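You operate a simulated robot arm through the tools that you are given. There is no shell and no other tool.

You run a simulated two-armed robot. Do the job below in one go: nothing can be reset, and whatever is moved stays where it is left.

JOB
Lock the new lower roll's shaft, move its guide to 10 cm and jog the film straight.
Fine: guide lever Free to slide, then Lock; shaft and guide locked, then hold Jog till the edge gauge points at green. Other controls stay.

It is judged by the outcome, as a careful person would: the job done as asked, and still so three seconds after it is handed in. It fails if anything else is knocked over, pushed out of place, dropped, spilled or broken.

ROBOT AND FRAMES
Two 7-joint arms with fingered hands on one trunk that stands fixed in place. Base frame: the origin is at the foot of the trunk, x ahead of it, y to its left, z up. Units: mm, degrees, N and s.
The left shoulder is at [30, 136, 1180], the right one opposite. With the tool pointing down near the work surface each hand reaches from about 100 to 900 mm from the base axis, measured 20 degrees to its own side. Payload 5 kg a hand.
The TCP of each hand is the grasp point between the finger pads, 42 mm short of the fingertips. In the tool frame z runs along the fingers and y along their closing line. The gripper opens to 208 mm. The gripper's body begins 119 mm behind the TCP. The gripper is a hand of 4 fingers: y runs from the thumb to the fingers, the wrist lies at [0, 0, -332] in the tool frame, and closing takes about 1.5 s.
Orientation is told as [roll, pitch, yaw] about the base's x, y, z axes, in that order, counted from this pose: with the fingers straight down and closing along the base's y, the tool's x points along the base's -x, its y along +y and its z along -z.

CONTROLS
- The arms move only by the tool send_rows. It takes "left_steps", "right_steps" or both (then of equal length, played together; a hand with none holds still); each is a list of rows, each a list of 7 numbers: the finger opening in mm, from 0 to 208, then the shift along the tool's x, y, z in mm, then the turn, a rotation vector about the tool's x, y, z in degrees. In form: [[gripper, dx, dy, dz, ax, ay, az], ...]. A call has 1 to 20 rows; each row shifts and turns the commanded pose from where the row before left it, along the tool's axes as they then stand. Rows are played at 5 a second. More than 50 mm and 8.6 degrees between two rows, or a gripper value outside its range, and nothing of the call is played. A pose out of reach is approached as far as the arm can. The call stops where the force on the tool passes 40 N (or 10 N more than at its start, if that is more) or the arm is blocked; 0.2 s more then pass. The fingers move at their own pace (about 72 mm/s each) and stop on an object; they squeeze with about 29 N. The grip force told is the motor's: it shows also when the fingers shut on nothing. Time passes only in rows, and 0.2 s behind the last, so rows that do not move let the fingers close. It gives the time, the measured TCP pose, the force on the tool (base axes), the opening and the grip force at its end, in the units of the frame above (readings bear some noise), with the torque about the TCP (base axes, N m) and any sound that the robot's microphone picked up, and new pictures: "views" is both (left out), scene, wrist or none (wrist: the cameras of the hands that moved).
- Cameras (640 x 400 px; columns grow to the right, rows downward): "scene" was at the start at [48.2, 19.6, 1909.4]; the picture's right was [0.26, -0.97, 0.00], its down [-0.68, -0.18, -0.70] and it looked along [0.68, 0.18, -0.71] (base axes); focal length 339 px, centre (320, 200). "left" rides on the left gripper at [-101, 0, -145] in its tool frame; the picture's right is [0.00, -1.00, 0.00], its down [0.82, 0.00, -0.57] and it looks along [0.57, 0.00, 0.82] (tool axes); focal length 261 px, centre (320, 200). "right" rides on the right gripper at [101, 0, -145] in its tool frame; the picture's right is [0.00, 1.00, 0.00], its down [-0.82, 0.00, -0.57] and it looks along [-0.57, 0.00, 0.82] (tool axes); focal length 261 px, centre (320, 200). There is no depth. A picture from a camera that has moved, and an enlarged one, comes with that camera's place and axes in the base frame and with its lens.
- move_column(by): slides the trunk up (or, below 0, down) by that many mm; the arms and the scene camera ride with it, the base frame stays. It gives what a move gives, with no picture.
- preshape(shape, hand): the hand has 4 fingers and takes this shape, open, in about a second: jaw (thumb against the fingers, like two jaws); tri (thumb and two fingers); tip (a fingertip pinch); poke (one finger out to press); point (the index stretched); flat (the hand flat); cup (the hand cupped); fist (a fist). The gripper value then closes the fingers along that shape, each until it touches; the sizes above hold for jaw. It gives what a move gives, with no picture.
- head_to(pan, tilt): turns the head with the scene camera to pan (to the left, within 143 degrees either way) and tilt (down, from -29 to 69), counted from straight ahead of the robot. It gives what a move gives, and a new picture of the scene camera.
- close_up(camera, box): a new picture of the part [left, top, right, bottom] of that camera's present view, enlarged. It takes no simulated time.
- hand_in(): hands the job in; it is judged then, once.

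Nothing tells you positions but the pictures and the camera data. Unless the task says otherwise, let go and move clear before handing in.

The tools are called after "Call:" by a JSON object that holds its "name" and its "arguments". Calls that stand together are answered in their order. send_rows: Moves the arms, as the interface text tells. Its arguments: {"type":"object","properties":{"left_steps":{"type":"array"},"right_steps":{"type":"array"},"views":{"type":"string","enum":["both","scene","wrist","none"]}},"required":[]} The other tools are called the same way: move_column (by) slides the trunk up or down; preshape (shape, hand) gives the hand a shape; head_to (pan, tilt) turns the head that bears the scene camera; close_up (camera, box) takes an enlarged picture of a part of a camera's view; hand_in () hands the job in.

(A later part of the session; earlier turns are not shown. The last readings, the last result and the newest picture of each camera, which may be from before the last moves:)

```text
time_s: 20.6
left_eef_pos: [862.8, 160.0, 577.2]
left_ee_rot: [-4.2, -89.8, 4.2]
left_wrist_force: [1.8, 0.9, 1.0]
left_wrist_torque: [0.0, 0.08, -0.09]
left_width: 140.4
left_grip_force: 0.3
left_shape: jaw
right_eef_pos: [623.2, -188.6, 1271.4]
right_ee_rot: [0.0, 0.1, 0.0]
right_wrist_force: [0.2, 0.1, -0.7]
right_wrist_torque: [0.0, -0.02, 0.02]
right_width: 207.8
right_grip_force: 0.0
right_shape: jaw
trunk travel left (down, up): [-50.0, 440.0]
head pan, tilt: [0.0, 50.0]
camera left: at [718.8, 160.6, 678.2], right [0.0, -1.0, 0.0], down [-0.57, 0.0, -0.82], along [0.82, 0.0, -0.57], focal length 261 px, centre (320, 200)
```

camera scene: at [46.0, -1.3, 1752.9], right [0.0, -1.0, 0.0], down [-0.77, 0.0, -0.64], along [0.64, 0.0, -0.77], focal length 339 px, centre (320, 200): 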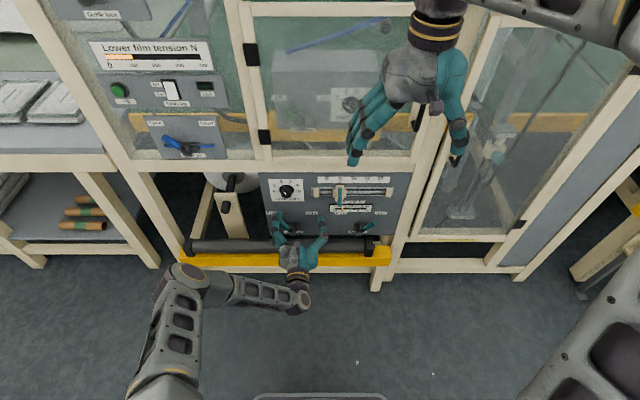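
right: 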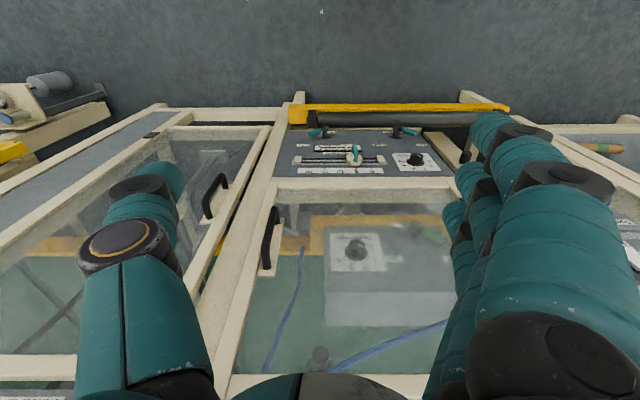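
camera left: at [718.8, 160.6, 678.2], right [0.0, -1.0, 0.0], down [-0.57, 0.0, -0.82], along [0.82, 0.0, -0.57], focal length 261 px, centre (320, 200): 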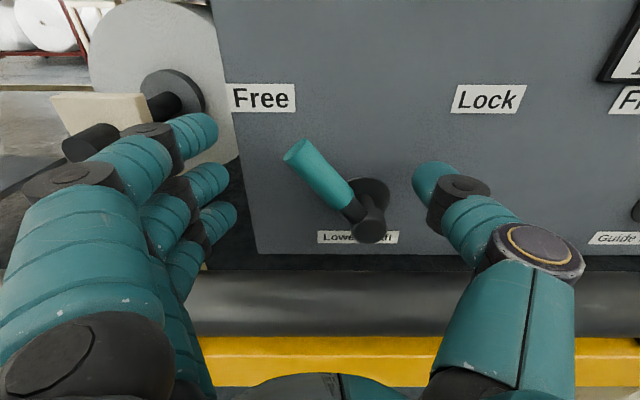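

The lever is intact and still at Free. Now I'll roll the hand about 40° so the fingers lie along the lever.

Call:
{"name": "send_rows", "arguments": {"left_steps": [[140, 0, 0, 0, 0, 0, -8], [140, 0, 0, 0, 0, 0, -8], [140, 0, 0, 0, 0, 0, -8], [140, 0, 0, 0, 0, 0, -8], [140, 0, 0, 0, 0, 0, -8]], "views": "both"}}

```text
time_s: 21.8
left_eef_pos: [862.1, 159.6, 576.9]
left_ee_rot: [-89.8, -49.9, 89.8]
left_wrist_force: [0.8, -0.3, 0.9]
left_wrist_torque: [0.01, -0.01, 0.0]
left_width: 140.4
left_grip_force: 0.1
left_shape: jaw
right_eef_pos: [623.8, -188.4, 1271.0]
right_ee_rot: [0.0, 0.0, 0.1]
right_wrist_force: [-0.4, -0.3, -0.5]
right_wrist_torque: [0.01, -0.02, -0.01]
right_width: 208.0
right_grip_force: 0.0
right_shape: jaw
trunk travel left (down, up): [-50.0, 440.0]
head pan, tilt: [0.0, 50.0]
camera scene: at [46.8, -1.5, 1752.7], right [0.0, -1.0, 0.0], down [-0.77, 0.0, -0.64], along [0.64, 0.0, -0.77], focal length 339 px, centre (320, 200)
camera left: at [717.3, 225.5, 653.8], right [0.0, -0.76, 0.65], down [-0.57, -0.53, -0.62], along [0.82, -0.37, -0.44], focal length 261 px, centre (320, 200)
```

scene: 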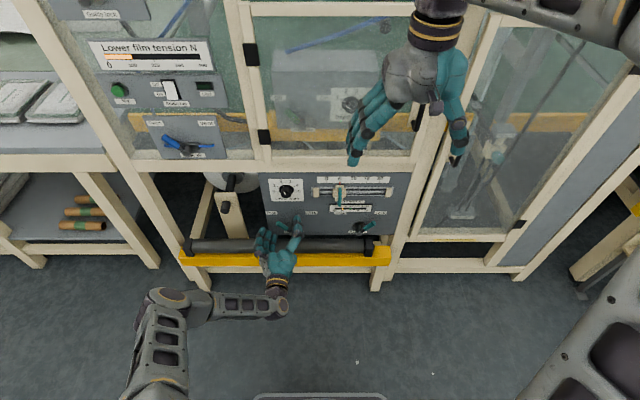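
left: 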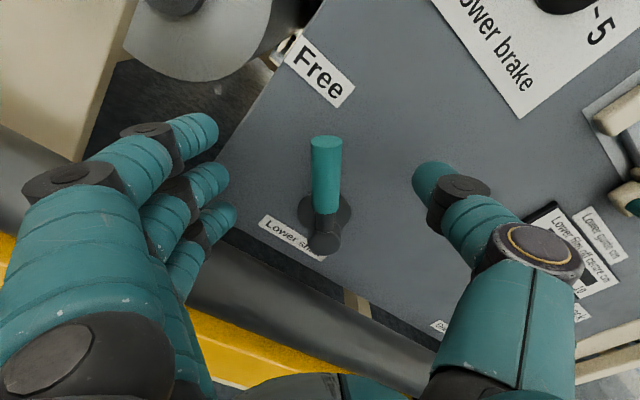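

The lever now stands upright and centred in the hand's view, so the alignment is good. I'll close to about 40 mm around the handle.

Call:
{"name": "send_rows", "arguments": {"left_steps": [[40, 0, 0, 0, 0, 0, 0], [40, 0, 0, 0, 0, 0, 0], [40, 0, 0, 0, 0, 0, 0], [40, 0, 0, 0, 0, 0, 0], [40, 0, 0, 0, 0, 0, 0]], "views": "wrist"}}

```text
time_s: 23.0
left_eef_pos: [862.6, 160.2, 576.7]
left_ee_rot: [-89.7, -50.0, 89.6]
left_wrist_force: [0.2, -0.4, -1.0]
left_wrist_torque: [0.0, 0.02, -0.02]
left_width: 40.7
left_grip_force: 0.1
left_shape: jaw
right_eef_pos: [624.5, -189.1, 1271.5]
right_ee_rot: [0.0, 0.0, 0.1]
right_wrist_force: [-0.4, -0.8, -0.7]
right_wrist_torque: [-0.02, 0.0, -0.03]
right_width: 207.8
right_grip_force: 0.0
right_shape: jaw
trunk travel left (down, up): [-50.0, 440.0]
head pan, tilt: [0.0, 50.0]
camera left: at [717.2, 225.2, 653.8], right [0.0, -0.76, 0.65], down [-0.57, -0.53, -0.62], along [0.82, -0.37, -0.44], focal length 261 px, centre (320, 200)
```

left: 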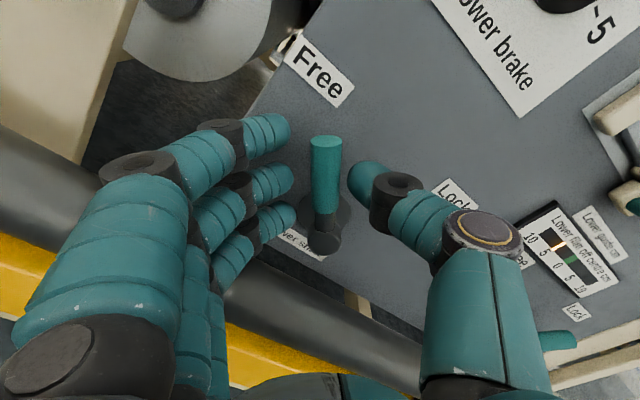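

The lever sits neatly between the thumb and fingers. I'll turn the hand about the hub, first by 32°, and check.

Call:
{"name": "send_rows", "arguments": {"left_steps": [[40, 0, -8.9, 0, 0, 0, 8], [40, 0, -8.9, 0, 0, 0, 8], [40, 0, -8.9, 0, 0, 0, 8], [40, 0, -8.9, 0, 0, 0, 8]], "views": "wrist"}}

```text
time_s: 24.0
left_eef_pos: [861.8, 129.9, 593.7]
left_ee_rot: [-88.6, -82.2, 88.7]
left_wrist_force: [-0.6, 1.3, 1.0]
left_wrist_torque: [0.05, -0.03, 0.06]
left_width: 40.5
left_grip_force: 0.0
left_shape: jaw
right_eef_pos: [623.9, -188.6, 1270.5]
right_ee_rot: [0.0, 0.0, 0.0]
right_wrist_force: [0.1, -0.4, 0.0]
right_wrist_torque: [0.02, 0.04, 0.01]
right_width: 207.9
right_grip_force: 0.1
right_shape: jaw
trunk travel left (down, up): [-50.0, 440.0]
head pan, tilt: [0.0, 50.0]
camera left: at [718.1, 143.3, 694.1], right [0.0, -0.99, 0.14], down [-0.57, -0.12, -0.81], along [0.82, -0.08, -0.57], focal length 261 px, centre (320, 200)
```

left: 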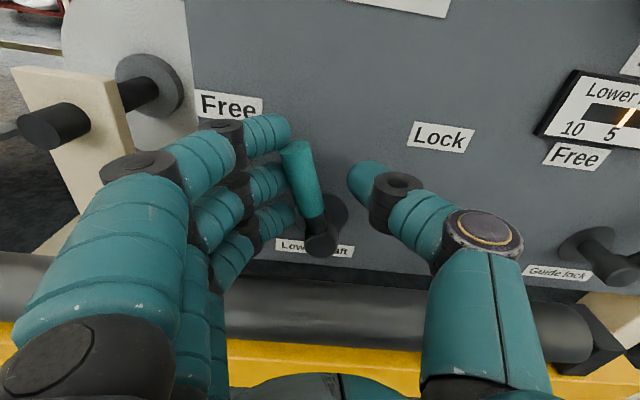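

The lever follows with almost no force. I'll keep turning.

Call:
{"name": "send_rows", "arguments": {"left_steps": [[40, 0.6, -8.9, 0, 0, 0, 8], [40, 0.6, -8.9, 0, 0, 0, 8], [40, 0.6, -8.9, 0, 0, 0, 8], [40, 0.6, -8.9, 0, 0, 0, 8], [40, 0.6, -8.9, 0, 0, 0, 8], [40, 0.6, -8.9, 0, 0, 0, 8]], "views": "both"}}

```text
time_s: 25.4
left_eef_pos: [860.4, 78.7, 577.1]
left_ee_rot: [89.5, -50.0, -89.5]
left_wrist_force: [-0.3, 0.8, -0.6]
left_wrist_torque: [-0.01, 0.03, -0.02]
left_width: 40.3
left_grip_force: 0.0
left_shape: jaw
right_eef_pos: [624.4, -189.3, 1271.5]
right_ee_rot: [0.0, 0.0, -0.1]
right_wrist_force: [0.3, -1.2, 0.2]
right_wrist_torque: [0.03, -0.01, -0.03]
right_width: 207.9
right_grip_force: 0.0
right_shape: jaw
trunk travel left (down, up): [-50.0, 440.0]
head pan, tilt: [0.0, 50.0]
camera scene: at [47.0, -1.9, 1752.6], right [0.0, -1.0, 0.0], down [-0.77, 0.0, -0.64], along [0.64, 0.0, -0.77], focal length 339 px, centre (320, 200)
camera left: at [715.9, 13.3, 655.3], right [0.0, -0.77, -0.64], down [-0.58, 0.53, -0.63], along [0.82, 0.37, -0.44], focal length 261 px, centre (320, 200)
```

scene: 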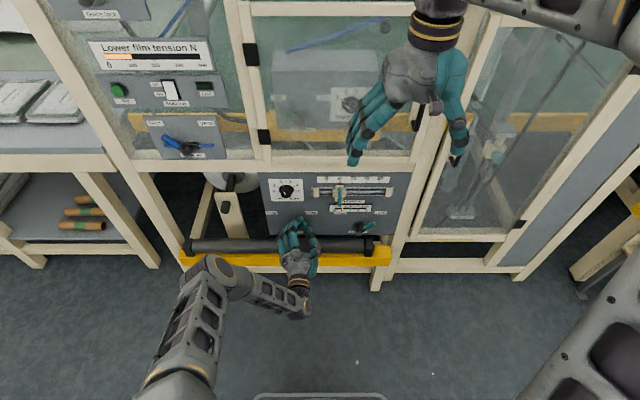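
left: 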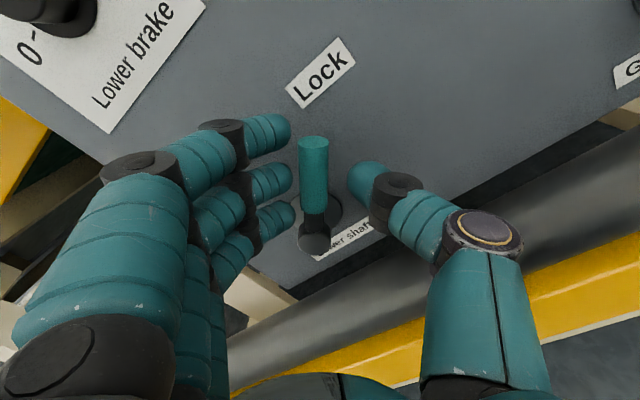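

The lever has snapped over and points straight at Lock. I'll nudge a little further to confirm it's at its stop.

Call:
{"name": "send_rows", "arguments": {"left_steps": [[40, 0.3, -6.5, 0, 0, 0, 6], [40, 0.3, -5.5, 0, 0, 0, 5]], "views": "wrist"}}

```text
time_s: 26.0
left_eef_pos: [860.8, 70.9, 571.6]
left_ee_rot: [89.8, -38.9, -89.8]
left_wrist_force: [-1.1, 5.1, 1.6]
left_wrist_torque: [-0.09, -0.08, 0.14]
left_width: 41.0
left_grip_force: 0.0
left_shape: jaw
right_eef_pos: [623.6, -187.2, 1270.3]
right_ee_rot: [0.0, -0.1, 0.0]
right_wrist_force: [-0.5, -0.1, -0.1]
right_wrist_torque: [0.0, 0.01, 0.01]
right_width: 207.9
right_grip_force: 0.0
right_shape: jaw
trunk travel left (down, up): [-50.0, 440.0]
head pan, tilt: [0.0, 50.0]
camera left: at [716.9, -7.6, 635.4], right [0.0, -0.63, -0.78], down [-0.57, 0.64, -0.52], along [0.82, 0.44, -0.36], focal length 261 px, centre (320, 200)
```

left: 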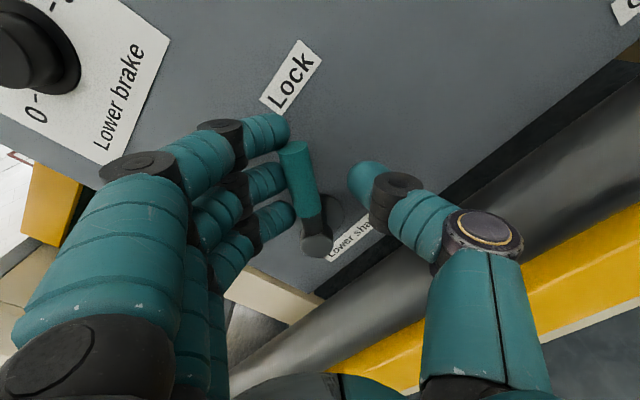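

There's firm resistance at the Lock stop. I'll unload, open and pull the left hand back.

Call:
{"name": "send_rows", "arguments": {"left_steps": [[60, 0, 6, 0, 0, 0, -6], [100, 0, 5.5, 0, 0, 0, -5], [110, 0, 0, 0, 0, 0, 0], [110, 0, 0, 0, 0, 0, 0], [110, 0, 0, -40, 0, 0, 0], [110, 0, 0, -45, 0, 0, 0], [110, 0, 0, -45, 0, 0, 0]], "views": "both"}}

Call:
{"name": "close_up", "arguments": {"camera": "left", "box": [160, 40, 480, 240]}}

```text
time_s: 27.6
left_eef_pos: [731.2, 78.2, 581.4]
left_ee_rot: [89.9, -50.0, -89.8]
left_wrist_force: [0.8, -0.2, 0.7]
left_wrist_torque: [-0.02, 0.06, -0.05]
left_width: 109.1
left_grip_force: 0.3
left_shape: jaw
right_eef_pos: [624.2, -189.9, 1270.7]
right_ee_rot: [0.0, 0.0, 0.1]
right_wrist_force: [0.7, -0.9, -0.4]
right_wrist_torque: [0.03, -0.02, -0.01]
right_width: 208.0
right_grip_force: 0.0
right_shape: jaw
trunk travel left (down, up): [-50.0, 440.0]
head pan, tilt: [0.0, 50.0]
camera scene: at [46.4, -1.6, 1752.8], right [0.0, -1.0, 0.0], down [-0.77, 0.0, -0.64], along [0.64, 0.0, -0.77], focal length 339 px, centre (320, 200)
camera left: at [586.2, 14.0, 659.7], right [0.0, -0.77, -0.64], down [-0.57, 0.52, -0.63], along [0.82, 0.37, -0.44], focal length 261 px, centre (320, 200)
```

scene: 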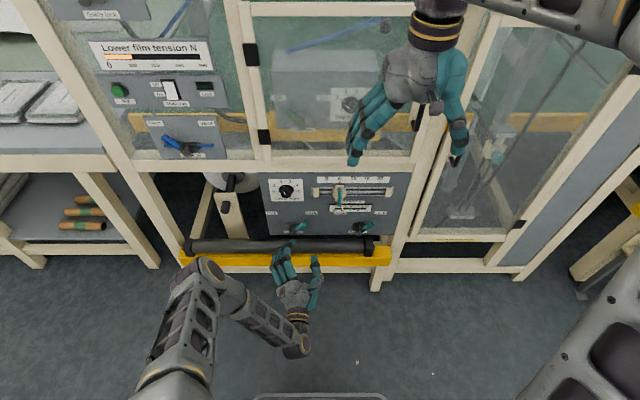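
left: 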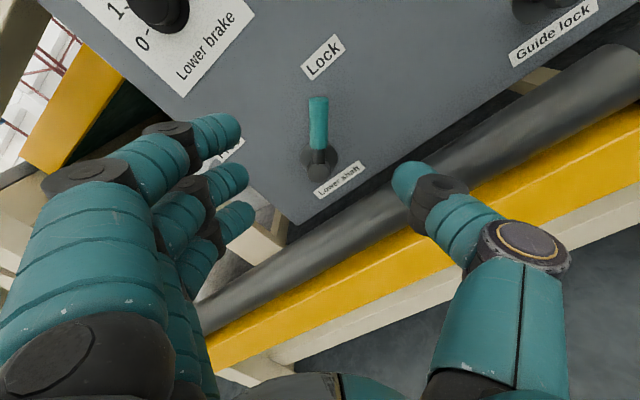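

```text
2.00 times, centred on (320, 140) of left
camera zoom: at [586.2, 14.0, 659.7], right [0.0, -0.77, -0.64], down [-0.57, 0.52, -0.63], along [0.82, 0.37, -0.44], focal length 521 px, centre (320, 320)
```

zoom: 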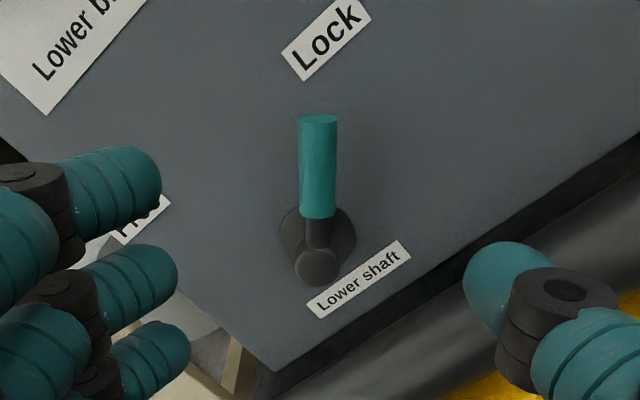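

The shaft lever is clearly at Lock. The left hand's camera gives a good view and its roll already matches the guide lever's present angle, so I'll slide it across in front of the guide lever at the same standoff.

Call:
{"name": "send_rows", "arguments": {"left_steps": [[110, -26.5, -32.4, 0, 0, 0, 0], [110, -26.5, -32.4, 0, 0, 0, 0], [110, -26.5, -32.4, 0, 0, 0, 0], [110, -26.5, -32.4, 0, 0, 0, 0], [110, -26.5, -32.4, 0, 0, 0, 0], [110, -26.5, -32.4, 0, 0, 0, 0], [110, -26.5, -32.4, 0, 0, 0, 0]], "views": "both"}}

```text
time_s: 29.2
left_eef_pos: [734.8, -181.3, 582.5]
left_ee_rot: [89.8, -50.0, -89.6]
left_wrist_force: [-0.6, 0.8, -0.5]
left_wrist_torque: [0.01, -0.09, -0.14]
left_width: 109.9
left_grip_force: 0.0
left_shape: jaw
left hand out of reach, approached as far as the arm can: row 6, 7
right_eef_pos: [623.5, -192.1, 1272.4]
right_ee_rot: [0.1, -0.1, 0.0]
right_wrist_force: [-0.8, -3.0, 1.2]
right_wrist_torque: [0.44, -0.17, -0.01]
right_width: 207.8
right_grip_force: 0.0
right_shape: jaw
trunk travel left (down, up): [-50.0, 440.0]
head pan, tilt: [0.0, 50.0]
camera scene: at [44.8, -5.1, 1752.9], right [0.0, -1.0, 0.0], down [-0.77, 0.0, -0.64], along [0.64, 0.0, -0.77], focal length 339 px, centre (320, 200)
camera left: at [591.3, -247.3, 660.6], right [0.0, -0.77, -0.64], down [-0.57, 0.52, -0.63], along [0.82, 0.37, -0.44], focal length 261 px, centre (320, 200)
```

scene: 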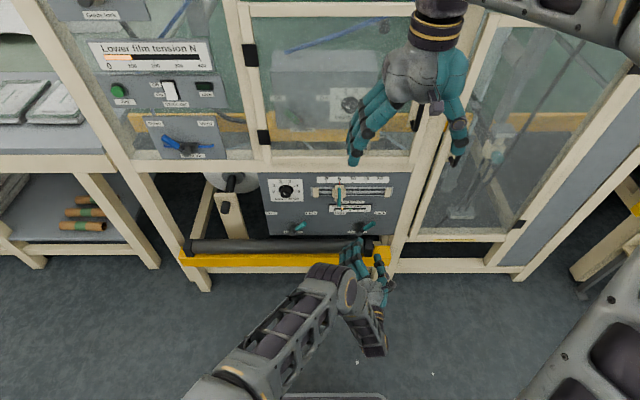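
left: 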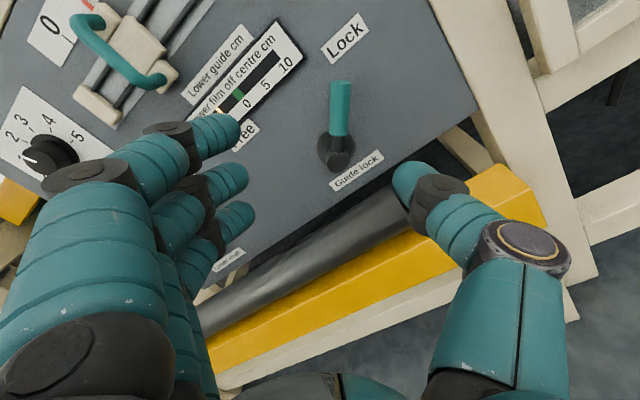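

The guide lever is beyond the left arm's reach, so the right hand will do that side. First I'll move the left hand back out of the way.

Call:
{"name": "send_rows", "arguments": {"left_steps": [[110, 26.5, 32.4, -4, 0, 0, 0], [110, 26.5, 32.4, -4, 0, 0, 0], [110, 26.5, 32.4, -4, 0, 0, 0], [110, 26.5, 32.4, -4, 0, 0, 0], [110, 26.5, 32.4, 0, 0, 0, 0], [110, 26.5, 32.4, 0, 0, 0, 0], [110, 26.5, 32.4, 0, 0, 0, 0], [110, 26.5, 32.4, 0, 0, 0, 0], [110, 26.5, 32.4, 0, 0, 0, 0], [110, 26.5, 32.4, 0, 0, 0, 0]], "views": "scene"}}

```text
time_s: 31.4
left_eef_pos: [713.4, 236.9, 587.2]
left_ee_rot: [89.7, -50.2, -89.9]
left_wrist_force: [-0.2, -0.9, -0.2]
left_wrist_torque: [0.03, -0.04, 0.1]
left_width: 110.1
left_grip_force: 0.0
left_shape: jaw
right_eef_pos: [623.2, -187.6, 1270.8]
right_ee_rot: [-0.1, 0.0, 0.0]
right_wrist_force: [0.1, 1.8, 0.6]
right_wrist_torque: [-0.14, -0.02, 0.05]
right_width: 207.9
right_grip_force: 0.0
right_shape: jaw
trunk travel left (down, up): [-50.0, 440.0]
head pan, tilt: [0.0, 50.0]
camera scene: at [46.7, -0.8, 1752.8], right [0.0, -1.0, 0.0], down [-0.77, 0.0, -0.64], along [0.64, 0.0, -0.77], focal length 339 px, centre (320, 200)
```

scene: 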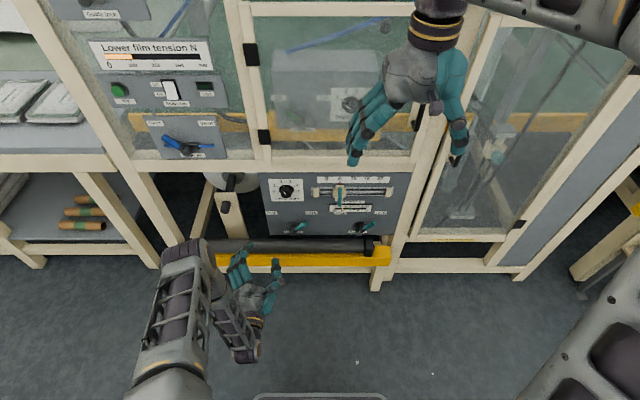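

The left hand is clear. Next, the left rolls level and rises towards the Jog side while the right descends ready to pitch forward.

Call:
{"name": "send_rows", "arguments": {"left_steps": [[110, 0, 0, -5, 0, 0, -8], [110, 0, 0, -5, 0, 0, -8], [110, 0, 0, 0, 0, 0, -8], [110, 0, 0, 0, 0, 0, -8], [110, 0, 0, 0, 0, 0, -8], [110, -38, 28, 0, 0, 0, 0], [110, -38, 28, 0, 0, 0, 0], [110, -38, 28, 0, 0, 0, 0], [110, -38, 28, 0, 0, 0, 0], [110, -38, 28, 0, 0, 0, 0]], "right_steps": [[150, 0, 0, 45, 0, 0, 0], [150, 0, 0, 45, 0, 0, 0], [150, 0, 0, 45, 0, 0, 0], [150, 0, 0, 45, 0, 0, 0], [150, 0, 0, 45, 0, 0, 0], [150, 0, 0, 45, 0, 0, 0], [150, 0, 0, 45, 0, 0, 0], [150, 0, 0, 45, 0, 0, 0], [150, 0, 0, 45, 0, 0, 0], [150, 0, 0, 45, 0, 0, 0]], "views": "both"}}

```text
time_s: 33.6
left_eef_pos: [709.5, 375.3, 775.9]
left_ee_rot: [-15.1, -89.8, 15.0]
left_wrist_force: [0.5, -1.6, 0.1]
left_wrist_torque: [0.01, -0.02, 0.17]
left_width: 109.8
left_grip_force: 0.0
left_shape: jaw
right_eef_pos: [627.6, -187.5, 820.1]
right_ee_rot: [0.0, -0.2, -0.1]
right_wrist_force: [0.6, -0.8, 0.9]
right_wrist_torque: [0.01, 0.1, -0.03]
right_width: 150.3
right_grip_force: 0.1
right_shape: jaw
trunk travel left (down, up): [-50.0, 440.0]
head pan, tilt: [0.0, 50.0]
camera scene: at [47.2, -1.6, 1752.7], right [0.0, -1.0, 0.0], down [-0.77, 0.0, -0.64], along [0.64, 0.0, -0.77], focal length 339 px, centre (320, 200)
camera right: at [526.1, -187.7, 963.8], right [0.01, 1.0, 0.0], down [0.82, -0.01, 0.57], along [0.57, 0.0, -0.82], focal length 261 px, centre (320, 200)
camera left: at [563.6, 375.8, 876.8], right [0.0, -1.0, 0.01], down [-0.58, 0.0, -0.82], along [0.82, -0.01, -0.58], focal length 261 px, centre (320, 200)
```

scene: 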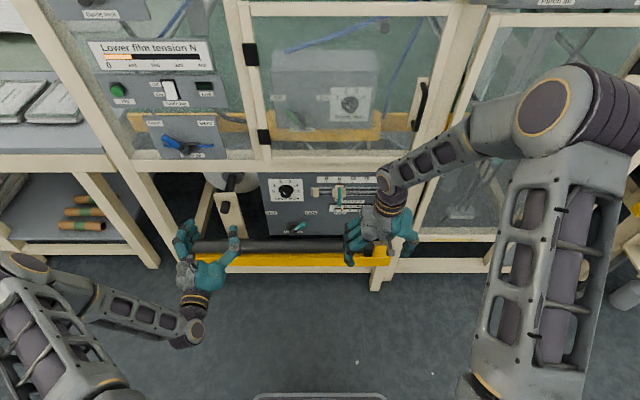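
right: 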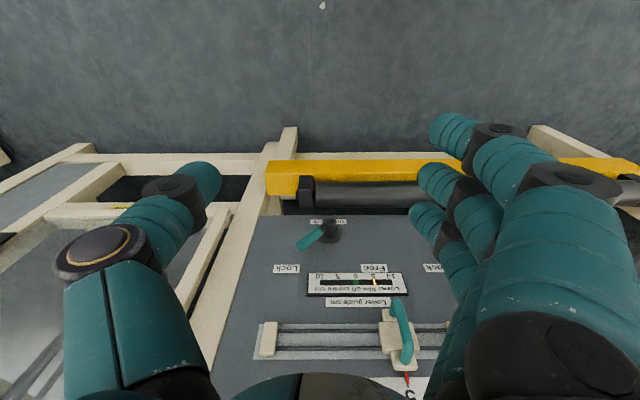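
left: 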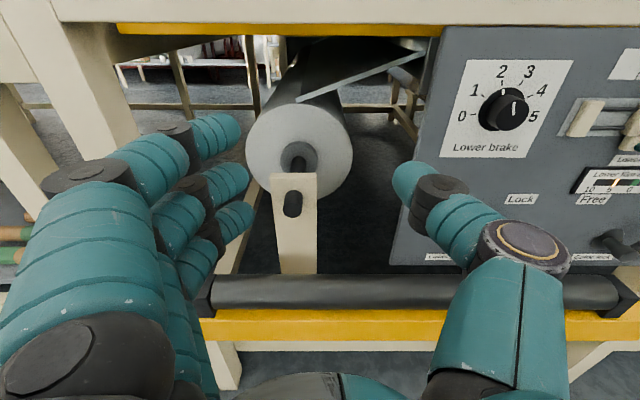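

The right hand is in front of the lower panel. I'll start pitching it forward with a small advance and descent, checking halfway.

Call:
{"name": "send_rows", "arguments": {"right_steps": [[150, -10.5, 0, 20, 0, -8.2, 0], [150, -7.5, 0, 21.3, 0, -8.2, 0], [150, -4.4, 0, 22.1, 0, -8.2, 0], [150, -1.2, 0, 22.6, 0, -8.2, 0], [150, 2, 0, 22.5, 0, -8.2, 0], [150, 5.2, 0, 22, 0, -8.2, 0]], "views": "both"}}

```text
time_s: 35.0
left_eef_pos: [708.2, 378.4, 775.4]
left_ee_rot: [0.6, -89.9, -0.7]
left_wrist_force: [1.1, -1.0, 0.1]
left_wrist_torque: [0.01, 0.0, 0.05]
left_width: 110.2
left_grip_force: 0.1
left_shape: jaw
right_eef_pos: [686.6, -188.3, 700.4]
right_ee_rot: [-0.2, -49.3, 0.1]
right_wrist_force: [1.7, -0.1, 0.5]
right_wrist_torque: [0.0, 0.14, -0.01]
right_width: 150.1
right_grip_force: 0.1
right_shape: jaw
trunk travel left (down, up): [-50.0, 440.0]
head pan, tilt: [0.0, 50.0]
camera scene: at [47.8, -1.4, 1752.6], right [0.0, -1.0, 0.0], down [-0.77, 0.0, -0.64], along [0.64, 0.0, -0.77], focal length 339 px, centre (320, 200)
camera right: at [511.6, -187.8, 718.6], right [0.0, 1.0, 0.0], down [0.1, 0.0, 0.99], along [0.99, 0.0, -0.1], focal length 261 px, centre (320, 200)
```

scene: 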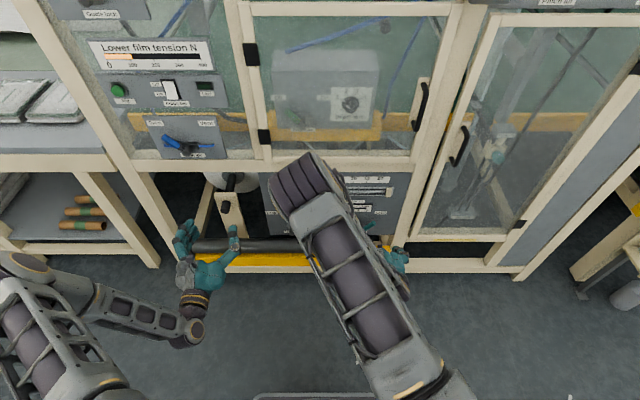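
right: 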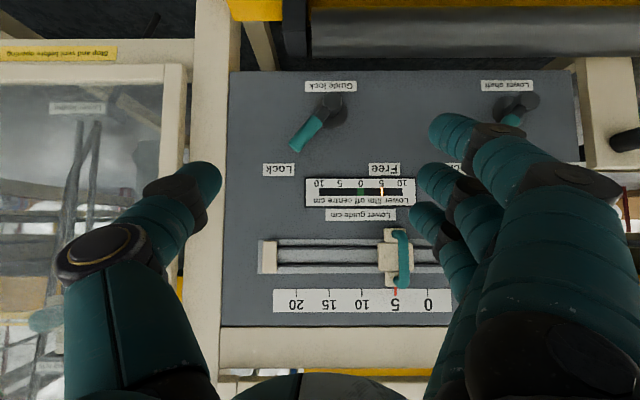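

The arm is coping, with the elbow well behind the machine. The right camera gives a clear (upside-down) view of the panel. I'll finish the pitch.

Call:
{"name": "send_rows", "arguments": {"right_steps": [[150, 8.3, 0, 21, 0, -8.2, 0], [150, 11.2, 0, 19.6, 0, -8.2, 0], [150, 13.9, 0, 17.8, 0, -8.2, 0], [150, 16.3, 0, 15.7, 0, -8.2, 0], [150, 18.3, 0, 13.2, 0, -8.0, 0]], "views": "both"}}

```text
time_s: 36.2
left_eef_pos: [707.3, 376.0, 776.9]
left_ee_rot: [-1.1, -89.7, 1.1]
left_wrist_force: [0.5, 0.8, -0.1]
left_wrist_torque: [0.0, 0.02, -0.01]
left_width: 110.1
left_grip_force: 0.2
left_shape: jaw
right_eef_pos: [739.2, -189.6, 600.3]
right_ee_rot: [-177.3, -89.8, 177.2]
right_wrist_force: [1.8, 0.7, 1.6]
right_wrist_torque: [-0.01, 0.16, -0.03]
right_width: 149.8
right_grip_force: 0.1
right_shape: jaw
trunk travel left (down, up): [-50.0, 440.0]
head pan, tilt: [0.0, 50.0]
camera scene: at [47.0, -1.7, 1752.7], right [0.0, -1.0, 0.0], down [-0.77, 0.0, -0.64], along [0.64, 0.0, -0.77], focal length 339 px, centre (320, 200)
camera right: at [595.2, -189.7, 499.3], right [0.0, 1.0, 0.0], down [-0.57, 0.0, 0.82], along [0.82, 0.0, 0.57], focal length 261 px, centre (320, 200)
```

scene: 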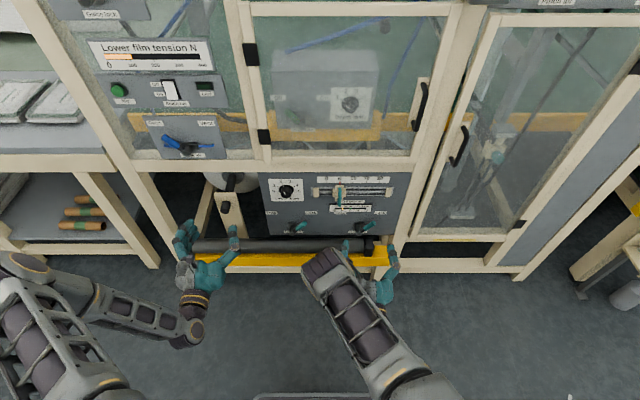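
right: 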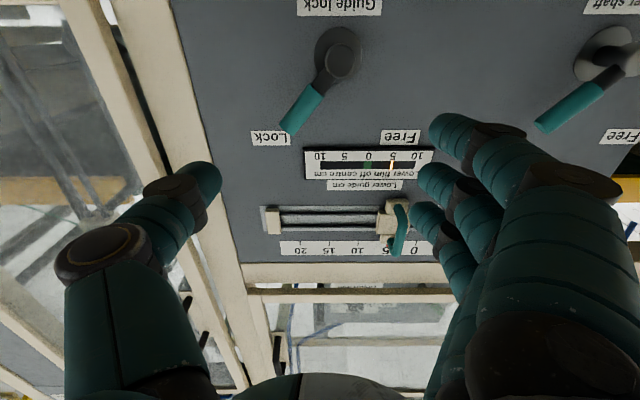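

The right hand is pointing forward now. I'll roll it 40° to match the guide lever and centre it on the lever, still at standoff.

Call:
{"name": "send_rows", "arguments": {"right_steps": [[150, 23, -25, 0, 0, 0, 0], [150, 0, 0, 0, 0, 0, 8], [150, 0, 0, 0, 0, 0, 8], [150, 0, 0, 0, 0, 0, 8], [150, 0, 0, 0, 0, 0, 8], [150, 0, 0, 0, 0, 0, 8]], "views": "both"}}

```text
time_s: 37.6
left_eef_pos: [707.0, 377.6, 774.2]
left_ee_rot: [0.0, -89.8, 0.0]
left_wrist_force: [-0.2, 0.1, -0.9]
left_wrist_torque: [-0.01, 0.01, 0.01]
left_width: 110.0
left_grip_force: 0.0
left_shape: jaw
right_eef_pos: [738.2, -213.4, 578.5]
right_ee_rot: [90.0, -50.0, -90.0]
right_wrist_force: [-0.2, -0.6, 0.1]
right_wrist_torque: [-0.01, 0.01, 0.01]
right_width: 149.8
right_grip_force: 0.0
right_shape: jaw
trunk travel left (down, up): [-50.0, 440.0]
head pan, tilt: [0.0, 50.0]
camera scene: at [46.8, -1.6, 1752.7], right [0.0, -1.0, 0.0], down [-0.77, 0.0, -0.64], along [0.64, 0.0, -0.77], focal length 339 px, centre (320, 200)
camera right: at [594.7, -148.9, 500.6], right [0.0, 0.76, 0.65], down [-0.57, -0.53, 0.63], along [0.82, -0.37, 0.43], focal length 261 px, centre (320, 200)
```

scene: 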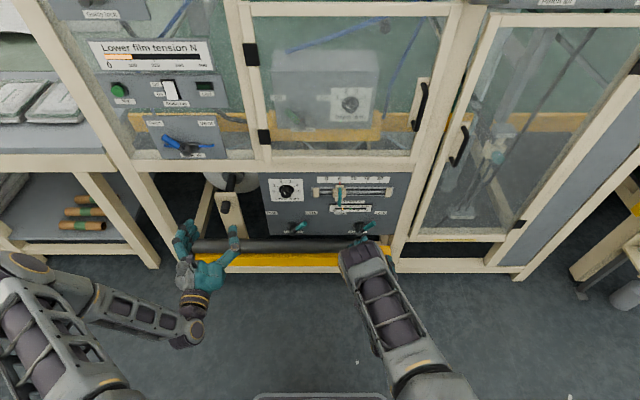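
right: 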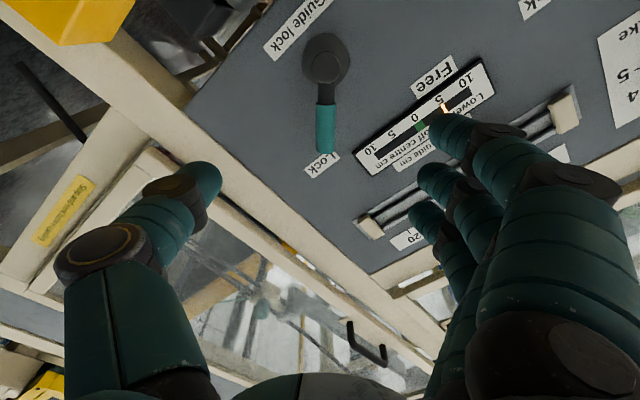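

The guide lever lines up well. I'll narrow the jaw slightly and move forward to straddle it.

Call:
{"name": "send_rows", "arguments": {"right_steps": [[100, 0, 0, 0, 0, 0, 0], [100, 0, 0, 0, 0, 0, 0], [100, 0, 0, 41, 0, 0, 0], [100, 0, 0, 41, 0, 0, 0], [100, 0, 0, 41, 0, 0, 0]], "views": "both"}}

```text
time_s: 38.8
left_eef_pos: [707.8, 377.7, 776.1]
left_ee_rot: [-1.5, -89.8, 1.5]
left_wrist_force: [0.0, -0.3, 0.3]
left_wrist_torque: [-0.01, 0.03, 0.01]
left_width: 109.9
left_grip_force: 0.1
left_shape: jaw
right_eef_pos: [860.8, -215.1, 575.3]
right_ee_rot: [89.8, -50.1, -89.9]
right_wrist_force: [-1.5, -0.6, -1.2]
right_wrist_torque: [0.03, -0.07, -0.05]
right_width: 100.9
right_grip_force: 0.1
right_shape: jaw
trunk travel left (down, up): [-50.0, 440.0]
head pan, tilt: [0.0, 50.0]
camera scene: at [46.9, -1.5, 1752.7], right [0.0, -1.0, 0.0], down [-0.77, 0.0, -0.64], along [0.64, 0.0, -0.77], focal length 339 px, centre (320, 200)
camera right: at [717.2, -149.6, 499.0], right [0.0, 0.76, 0.65], down [-0.57, -0.53, 0.63], along [0.82, -0.37, 0.43], focal length 261 px, centre (320, 200)
```

scene: 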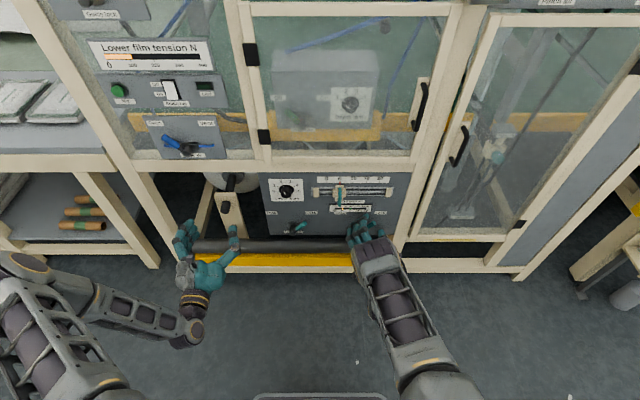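
right: 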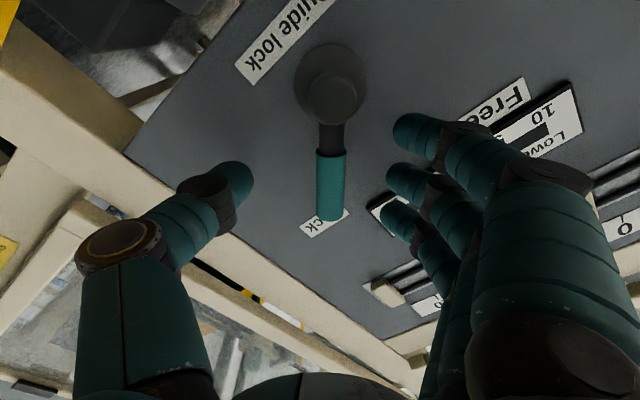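

The lever is between the thumb and fingers. I'll close to 40 mm and turn the guide lever towards Free about its hub.

Call:
{"name": "send_rows", "arguments": {"right_steps": [[40, 0, 0, 0, 0, 0, 0], [40, 0, 0, 0, 0, 0, 0], [40, 0, 0, 0, 0, 0, 0], [40, 0.6, 8.9, 0, 0, 0, -8], [40, 0.6, 8.9, 0, 0, 0, -8], [40, 0.6, 8.9, 0, 0, 0, -8], [40, 0.6, 8.9, 0, 0, 0, -8], [40, 0.6, 8.9, 0, 0, 0, -8], [40, 0.6, 8.9, 0, 0, 0, -8]], "views": "wrist"}}

```text
time_s: 40.8
left_eef_pos: [707.8, 376.9, 775.7]
left_ee_rot: [-1.9, -89.8, 1.9]
left_wrist_force: [0.1, 0.5, 0.4]
left_wrist_torque: [0.04, 0.02, 0.02]
left_width: 110.0
left_grip_force: 0.0
left_shape: jaw
right_eef_pos: [862.1, -162.6, 591.8]
right_ee_rot: [-89.9, -81.8, 90.1]
right_wrist_force: [1.2, -0.3, 0.4]
right_wrist_torque: [-0.02, -0.02, 0.01]
right_width: 40.8
right_grip_force: 0.2
right_shape: jaw
trunk travel left (down, up): [-50.0, 440.0]
head pan, tilt: [0.0, 50.0]
camera right: at [718.3, -177.2, 491.2], right [0.0, 0.99, -0.14], down [-0.57, 0.11, 0.81], along [0.82, 0.08, 0.57], focal length 261 px, centre (320, 200)
```

right: 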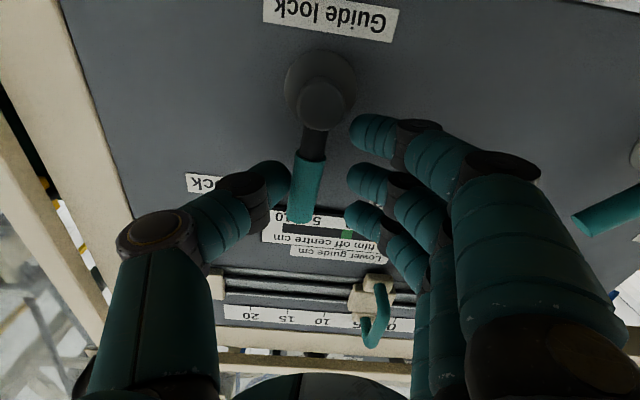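

The lever is near vertical with no strain. I'll continue to Free.

Call:
{"name": "send_rows", "arguments": {"right_steps": [[40, 0.6, 8.9, 0, 0, 0, -8], [40, 0.6, 8.9, 0, 0, 0, -8], [40, 0.6, 8.9, 0, 0, 0, -8], [40, 0.6, 8.9, 0, 0, 0, -8], [40, 0.6, 8.9, 0, 0, 0, -8]], "views": "wrist"}}

```text
time_s: 42.0
left_eef_pos: [707.7, 376.5, 775.7]
left_ee_rot: [-0.5, -89.8, 0.5]
left_wrist_force: [0.0, -0.1, 0.4]
left_wrist_torque: [0.03, 0.01, 0.0]
left_width: 109.9
left_grip_force: 0.0
left_shape: jaw
right_eef_pos: [862.4, -126.1, 570.4]
right_ee_rot: [-90.0, -42.0, 90.0]
right_wrist_force: [-0.2, -2.1, -0.1]
right_wrist_torque: [0.03, 0.02, -0.08]
right_width: 40.6
right_grip_force: 0.0
right_shape: jaw
trunk travel left (down, up): [-50.0, 440.0]
head pan, tilt: [0.0, 50.0]
camera right: at [717.2, -200.8, 502.2], right [0.0, 0.67, -0.74], down [-0.57, 0.61, 0.55], along [0.82, 0.42, 0.38], focal length 261 px, centre (320, 200)
```

right: 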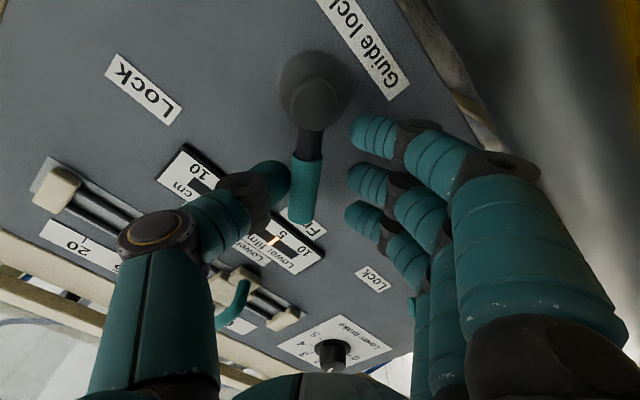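

The lever now points at Free. One small extra nudge will confirm the stop.

Call:
{"name": "send_rows", "arguments": {"right_steps": [[40, 0.2, 5.5, 0, 0, 0, -5]], "views": "wrist"}}

```text
time_s: 42.4
left_eef_pos: [707.4, 376.0, 775.7]
left_ee_rot: [2.3, -89.9, -2.4]
left_wrist_force: [0.4, -0.5, 0.0]
left_wrist_torque: [0.0, 0.03, -0.02]
left_width: 109.7
left_grip_force: 0.1
left_shape: jaw
right_eef_pos: [861.7, -123.6, 565.8]
right_ee_rot: [-90.0, -36.9, 89.8]
right_wrist_force: [-4.2, -10.0, 1.7]
right_wrist_torque: [0.18, -0.13, -0.28]
right_width: 42.8
right_grip_force: 0.1
right_shape: jaw
trunk travel left (down, up): [-50.0, 440.0]
head pan, tilt: [0.0, 50.0]
camera right: at [717.1, -204.4, 505.1], right [0.0, 0.6, -0.8], down [-0.57, 0.66, 0.5], along [0.82, 0.45, 0.35], focal length 261 px, centre (320, 200)
```

right: 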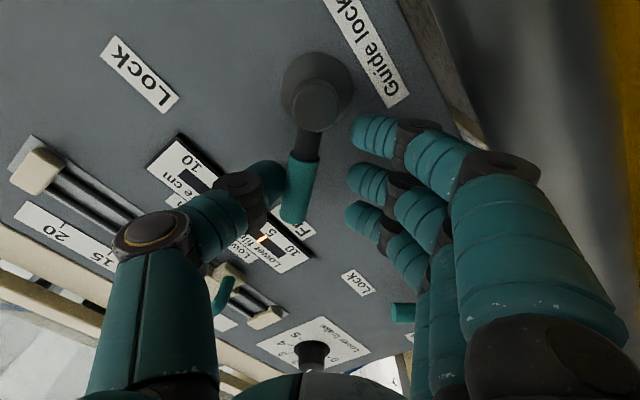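

The Free stop is confirmed. I'll unload, open and retreat, then level the hand for the slider handle.

Call:
{"name": "send_rows", "arguments": {"right_steps": [[40, 0, -8.9, 0, 0, 0, 8], [60, 0, -3, 0, 0, 0, 3], [110, 0, 0, 0, 0, 0, 0], [110, 0, 0, 0, 0, 0, 0], [110, 0, 0, -40, 0, 0, 0], [110, 0, 0, -45, 0, 0, 0], [110, 0, 0, -45, 0, 0, 0], [110, 0, 0, 0, 0, 0, 8.4], [110, 0, 0, 0, 0, 0, 8.4], [110, 0, 0, 0, 0, 0, 8.4], [110, 0, 0, 0, 0, 0, 8.4], [110, 0, 0, 0, 0, 0, 8.4]], "views": "both"}}

Call:
{"name": "close_up", "arguments": {"camera": "scene", "box": [255, 165, 405, 265]}}

```text
time_s: 45.0
left_eef_pos: [707.4, 377.0, 774.8]
left_ee_rot: [-0.6, -89.8, 0.6]
left_wrist_force: [0.1, 0.0, 0.6]
left_wrist_torque: [-0.02, -0.01, -0.04]
left_width: 109.9
left_grip_force: 0.0
left_shape: jaw
right_eef_pos: [732.2, -130.9, 575.8]
right_ee_rot: [77.6, -89.8, -77.7]
right_wrist_force: [-0.5, -0.4, -0.1]
right_wrist_torque: [0.01, 0.02, 0.01]
right_width: 109.2
right_grip_force: 0.0
right_shape: jaw
trunk travel left (down, up): [-50.0, 440.0]
head pan, tilt: [0.0, 50.0]
camera scene: at [46.8, -1.5, 1752.7], right [0.0, -1.0, 0.0], down [-0.77, 0.0, -0.64], along [0.64, 0.0, -0.77], focal length 339 px, centre (320, 200)
camera right: at [587.8, -129.8, 474.6], right [0.0, 1.0, 0.01], down [-0.57, -0.01, 0.82], along [0.82, 0.0, 0.57], focal length 261 px, centre (320, 200)
```

scene: 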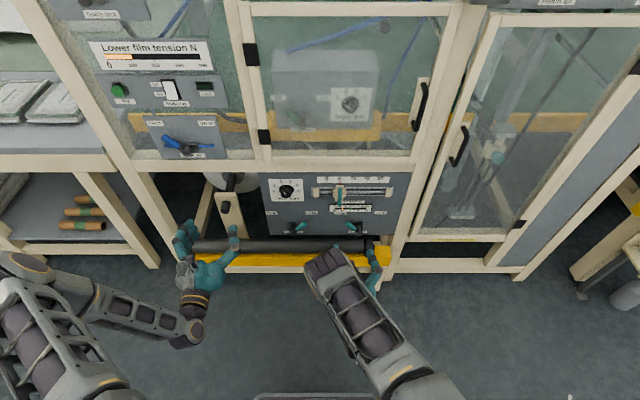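
right: 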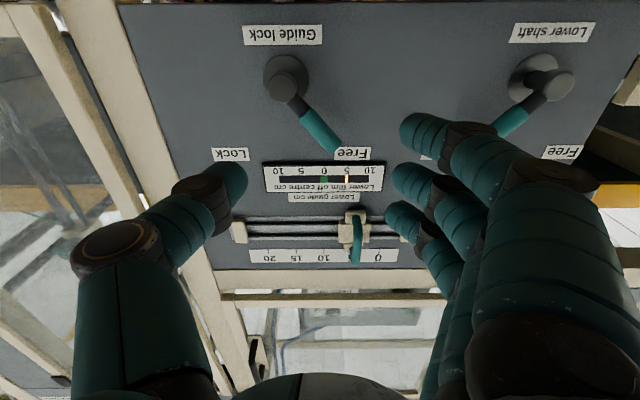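

```text
4.00 times, centred on (330, 215) of scene
camera zoom: at [46.8, -1.5, 1752.7], right [0.0, -1.0, 0.0], down [-0.77, 0.0, -0.64], along [0.64, 0.0, -0.77], focal length 1355 px, centre (280, 140)
```

zoom: 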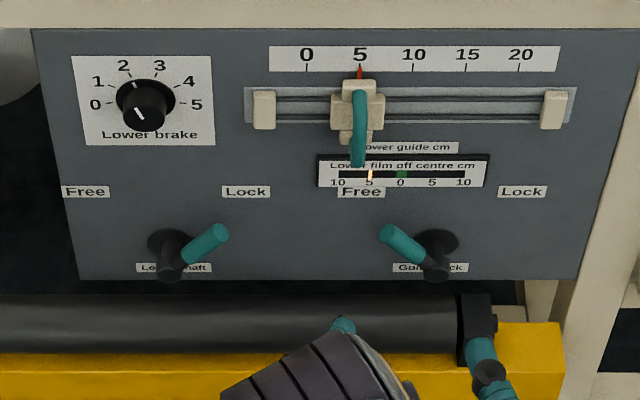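

The shaft lever reads Lock and the guide lever reads Free. Next I'll raise the right hand level with the slider handle, centred on y of about -76, z of about 785.

Call:
{"name": "send_rows", "arguments": {"right_steps": [[110, -42, 11, 0, 0, 0, 0], [110, -42, 11, 0, 0, 0, 0], [110, -42, 11, 0, 0, 0, 0], [110, -42, 11, 0, 0, 0, 0], [110, -41, 11, 0, 0, 0, 0]], "views": "both"}}

Call:
{"name": "close_up", "arguments": {"camera": "scene", "box": [255, 165, 405, 265]}}

```text
time_s: 46.2
left_eef_pos: [706.2, 376.6, 775.9]
left_ee_rot: [-1.7, -89.8, 1.5]
left_wrist_force: [0.3, 0.5, -0.3]
left_wrist_torque: [0.01, -0.04, -0.01]
left_width: 110.2
left_grip_force: 0.0
left_shape: jaw
right_eef_pos: [733.2, -73.4, 782.9]
right_ee_rot: [-23.6, -89.9, 23.7]
right_wrist_force: [-0.5, 0.3, -0.3]
right_wrist_torque: [0.02, -0.03, -0.01]
right_width: 109.5
right_grip_force: 0.0
right_shape: jaw
trunk travel left (down, up): [-50.0, 440.0]
head pan, tilt: [0.0, 50.0]
camera scene: at [46.3, -1.2, 1752.8], right [0.0, -1.0, 0.0], down [-0.77, 0.0, -0.64], along [0.64, 0.0, -0.77], focal length 339 px, centre (320, 200)
camera right: at [588.9, -73.8, 682.7], right [0.0, 1.0, 0.0], down [-0.57, 0.0, 0.82], along [0.82, 0.0, 0.57], focal length 261 px, centre (320, 200)
```

scene: 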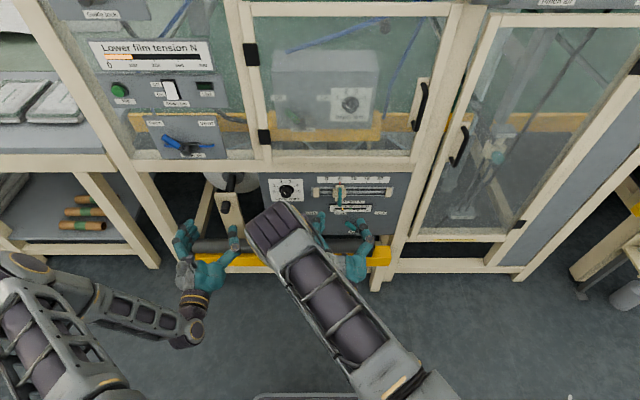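
right: 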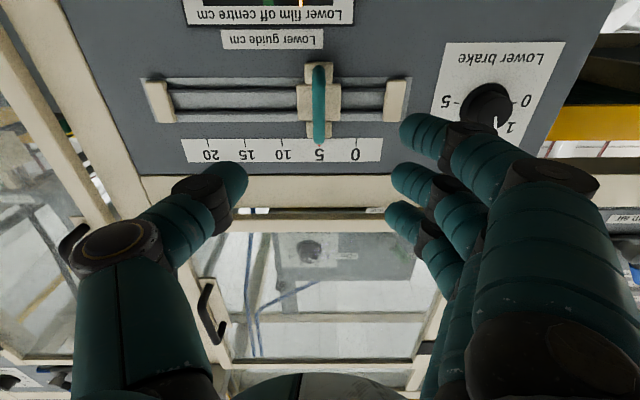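

```text
4.00 times, centred on (330, 215) of scene
camera zoom: at [46.3, -1.2, 1752.8], right [0.0, -1.0, 0.0], down [-0.77, 0.0, -0.64], along [0.64, 0.0, -0.77], focal length 1355 px, centre (280, 140)
```

zoom: 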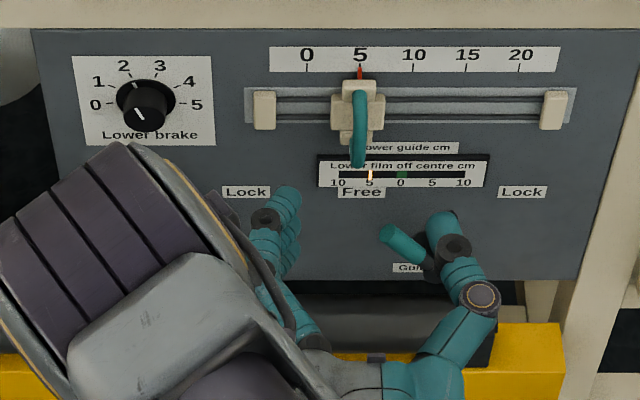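

The bar is centred in the hand at about (875, -75, 784). I'll narrow to 80 mm and move forward so the fingertips just pass the bar.

Call:
{"name": "send_rows", "arguments": {"right_steps": [[80, 0, -1.5, 0, 0, 0, 0], [80, 0, 0, 38, 0, 0, 0], [80, 0, 0, 38, 0, 0, 0], [80, 0, 0, 37, 0, 0, 0]], "views": "both"}}

Call:
{"name": "close_up", "arguments": {"camera": "scene", "box": [275, 165, 405, 245]}}

```text
time_s: 47.2
left_eef_pos: [707.8, 378.5, 776.4]
left_ee_rot: [-3.6, -89.9, 3.5]
left_wrist_force: [0.2, -0.9, -0.9]
left_wrist_torque: [0.03, 0.0, 0.0]
left_width: 110.2
left_grip_force: 0.1
left_shape: jaw
right_eef_pos: [843.4, -76.3, 783.4]
right_ee_rot: [-7.1, -89.9, 7.0]
right_wrist_force: [-0.5, 0.1, 0.2]
right_wrist_torque: [-0.03, -0.01, -0.02]
right_width: 81.2
right_grip_force: 0.0
right_shape: jaw
trunk travel left (down, up): [-50.0, 440.0]
head pan, tilt: [0.0, 50.0]
camera scene: at [47.0, -1.3, 1752.7], right [0.0, -1.0, 0.0], down [-0.77, 0.0, -0.64], along [0.64, 0.0, -0.77], focal length 339 px, centre (320, 200)
camera right: at [699.0, -76.3, 683.0], right [0.0, 1.0, 0.0], down [-0.57, 0.0, 0.82], along [0.82, 0.0, 0.57], focal length 261 px, centre (320, 200)
```

scene: 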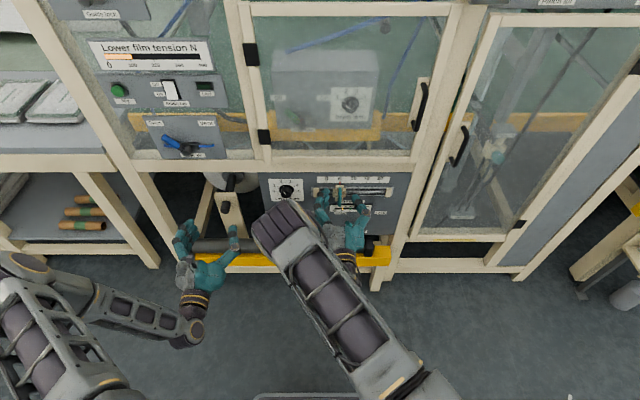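
right: 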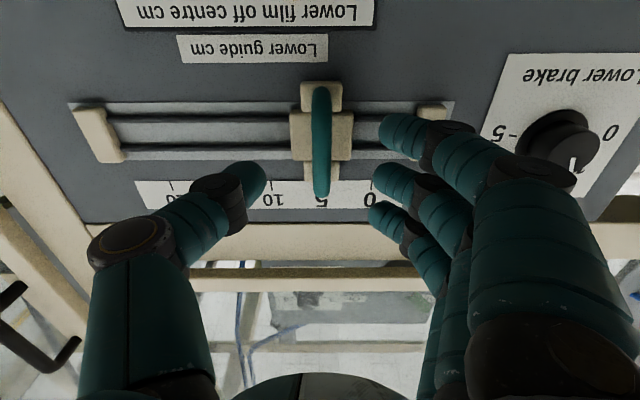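

```text
4.92 times, centred on (340, 205) of scene
camera zoom: at [47.0, -1.3, 1752.7], right [0.0, -1.0, 0.0], down [-0.77, 0.0, -0.64], along [0.64, 0.0, -0.77], focal length 1668 px, centre (222, 175)
```

zoom: 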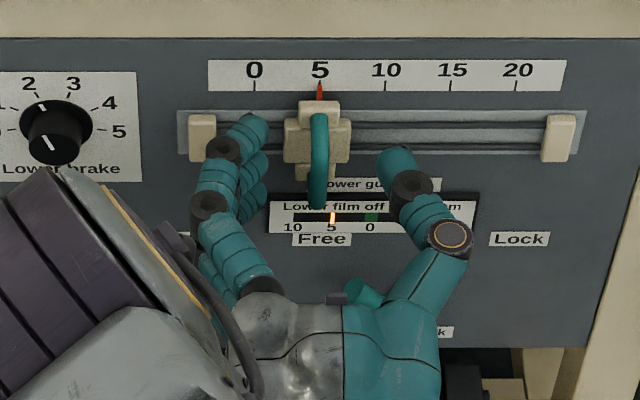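

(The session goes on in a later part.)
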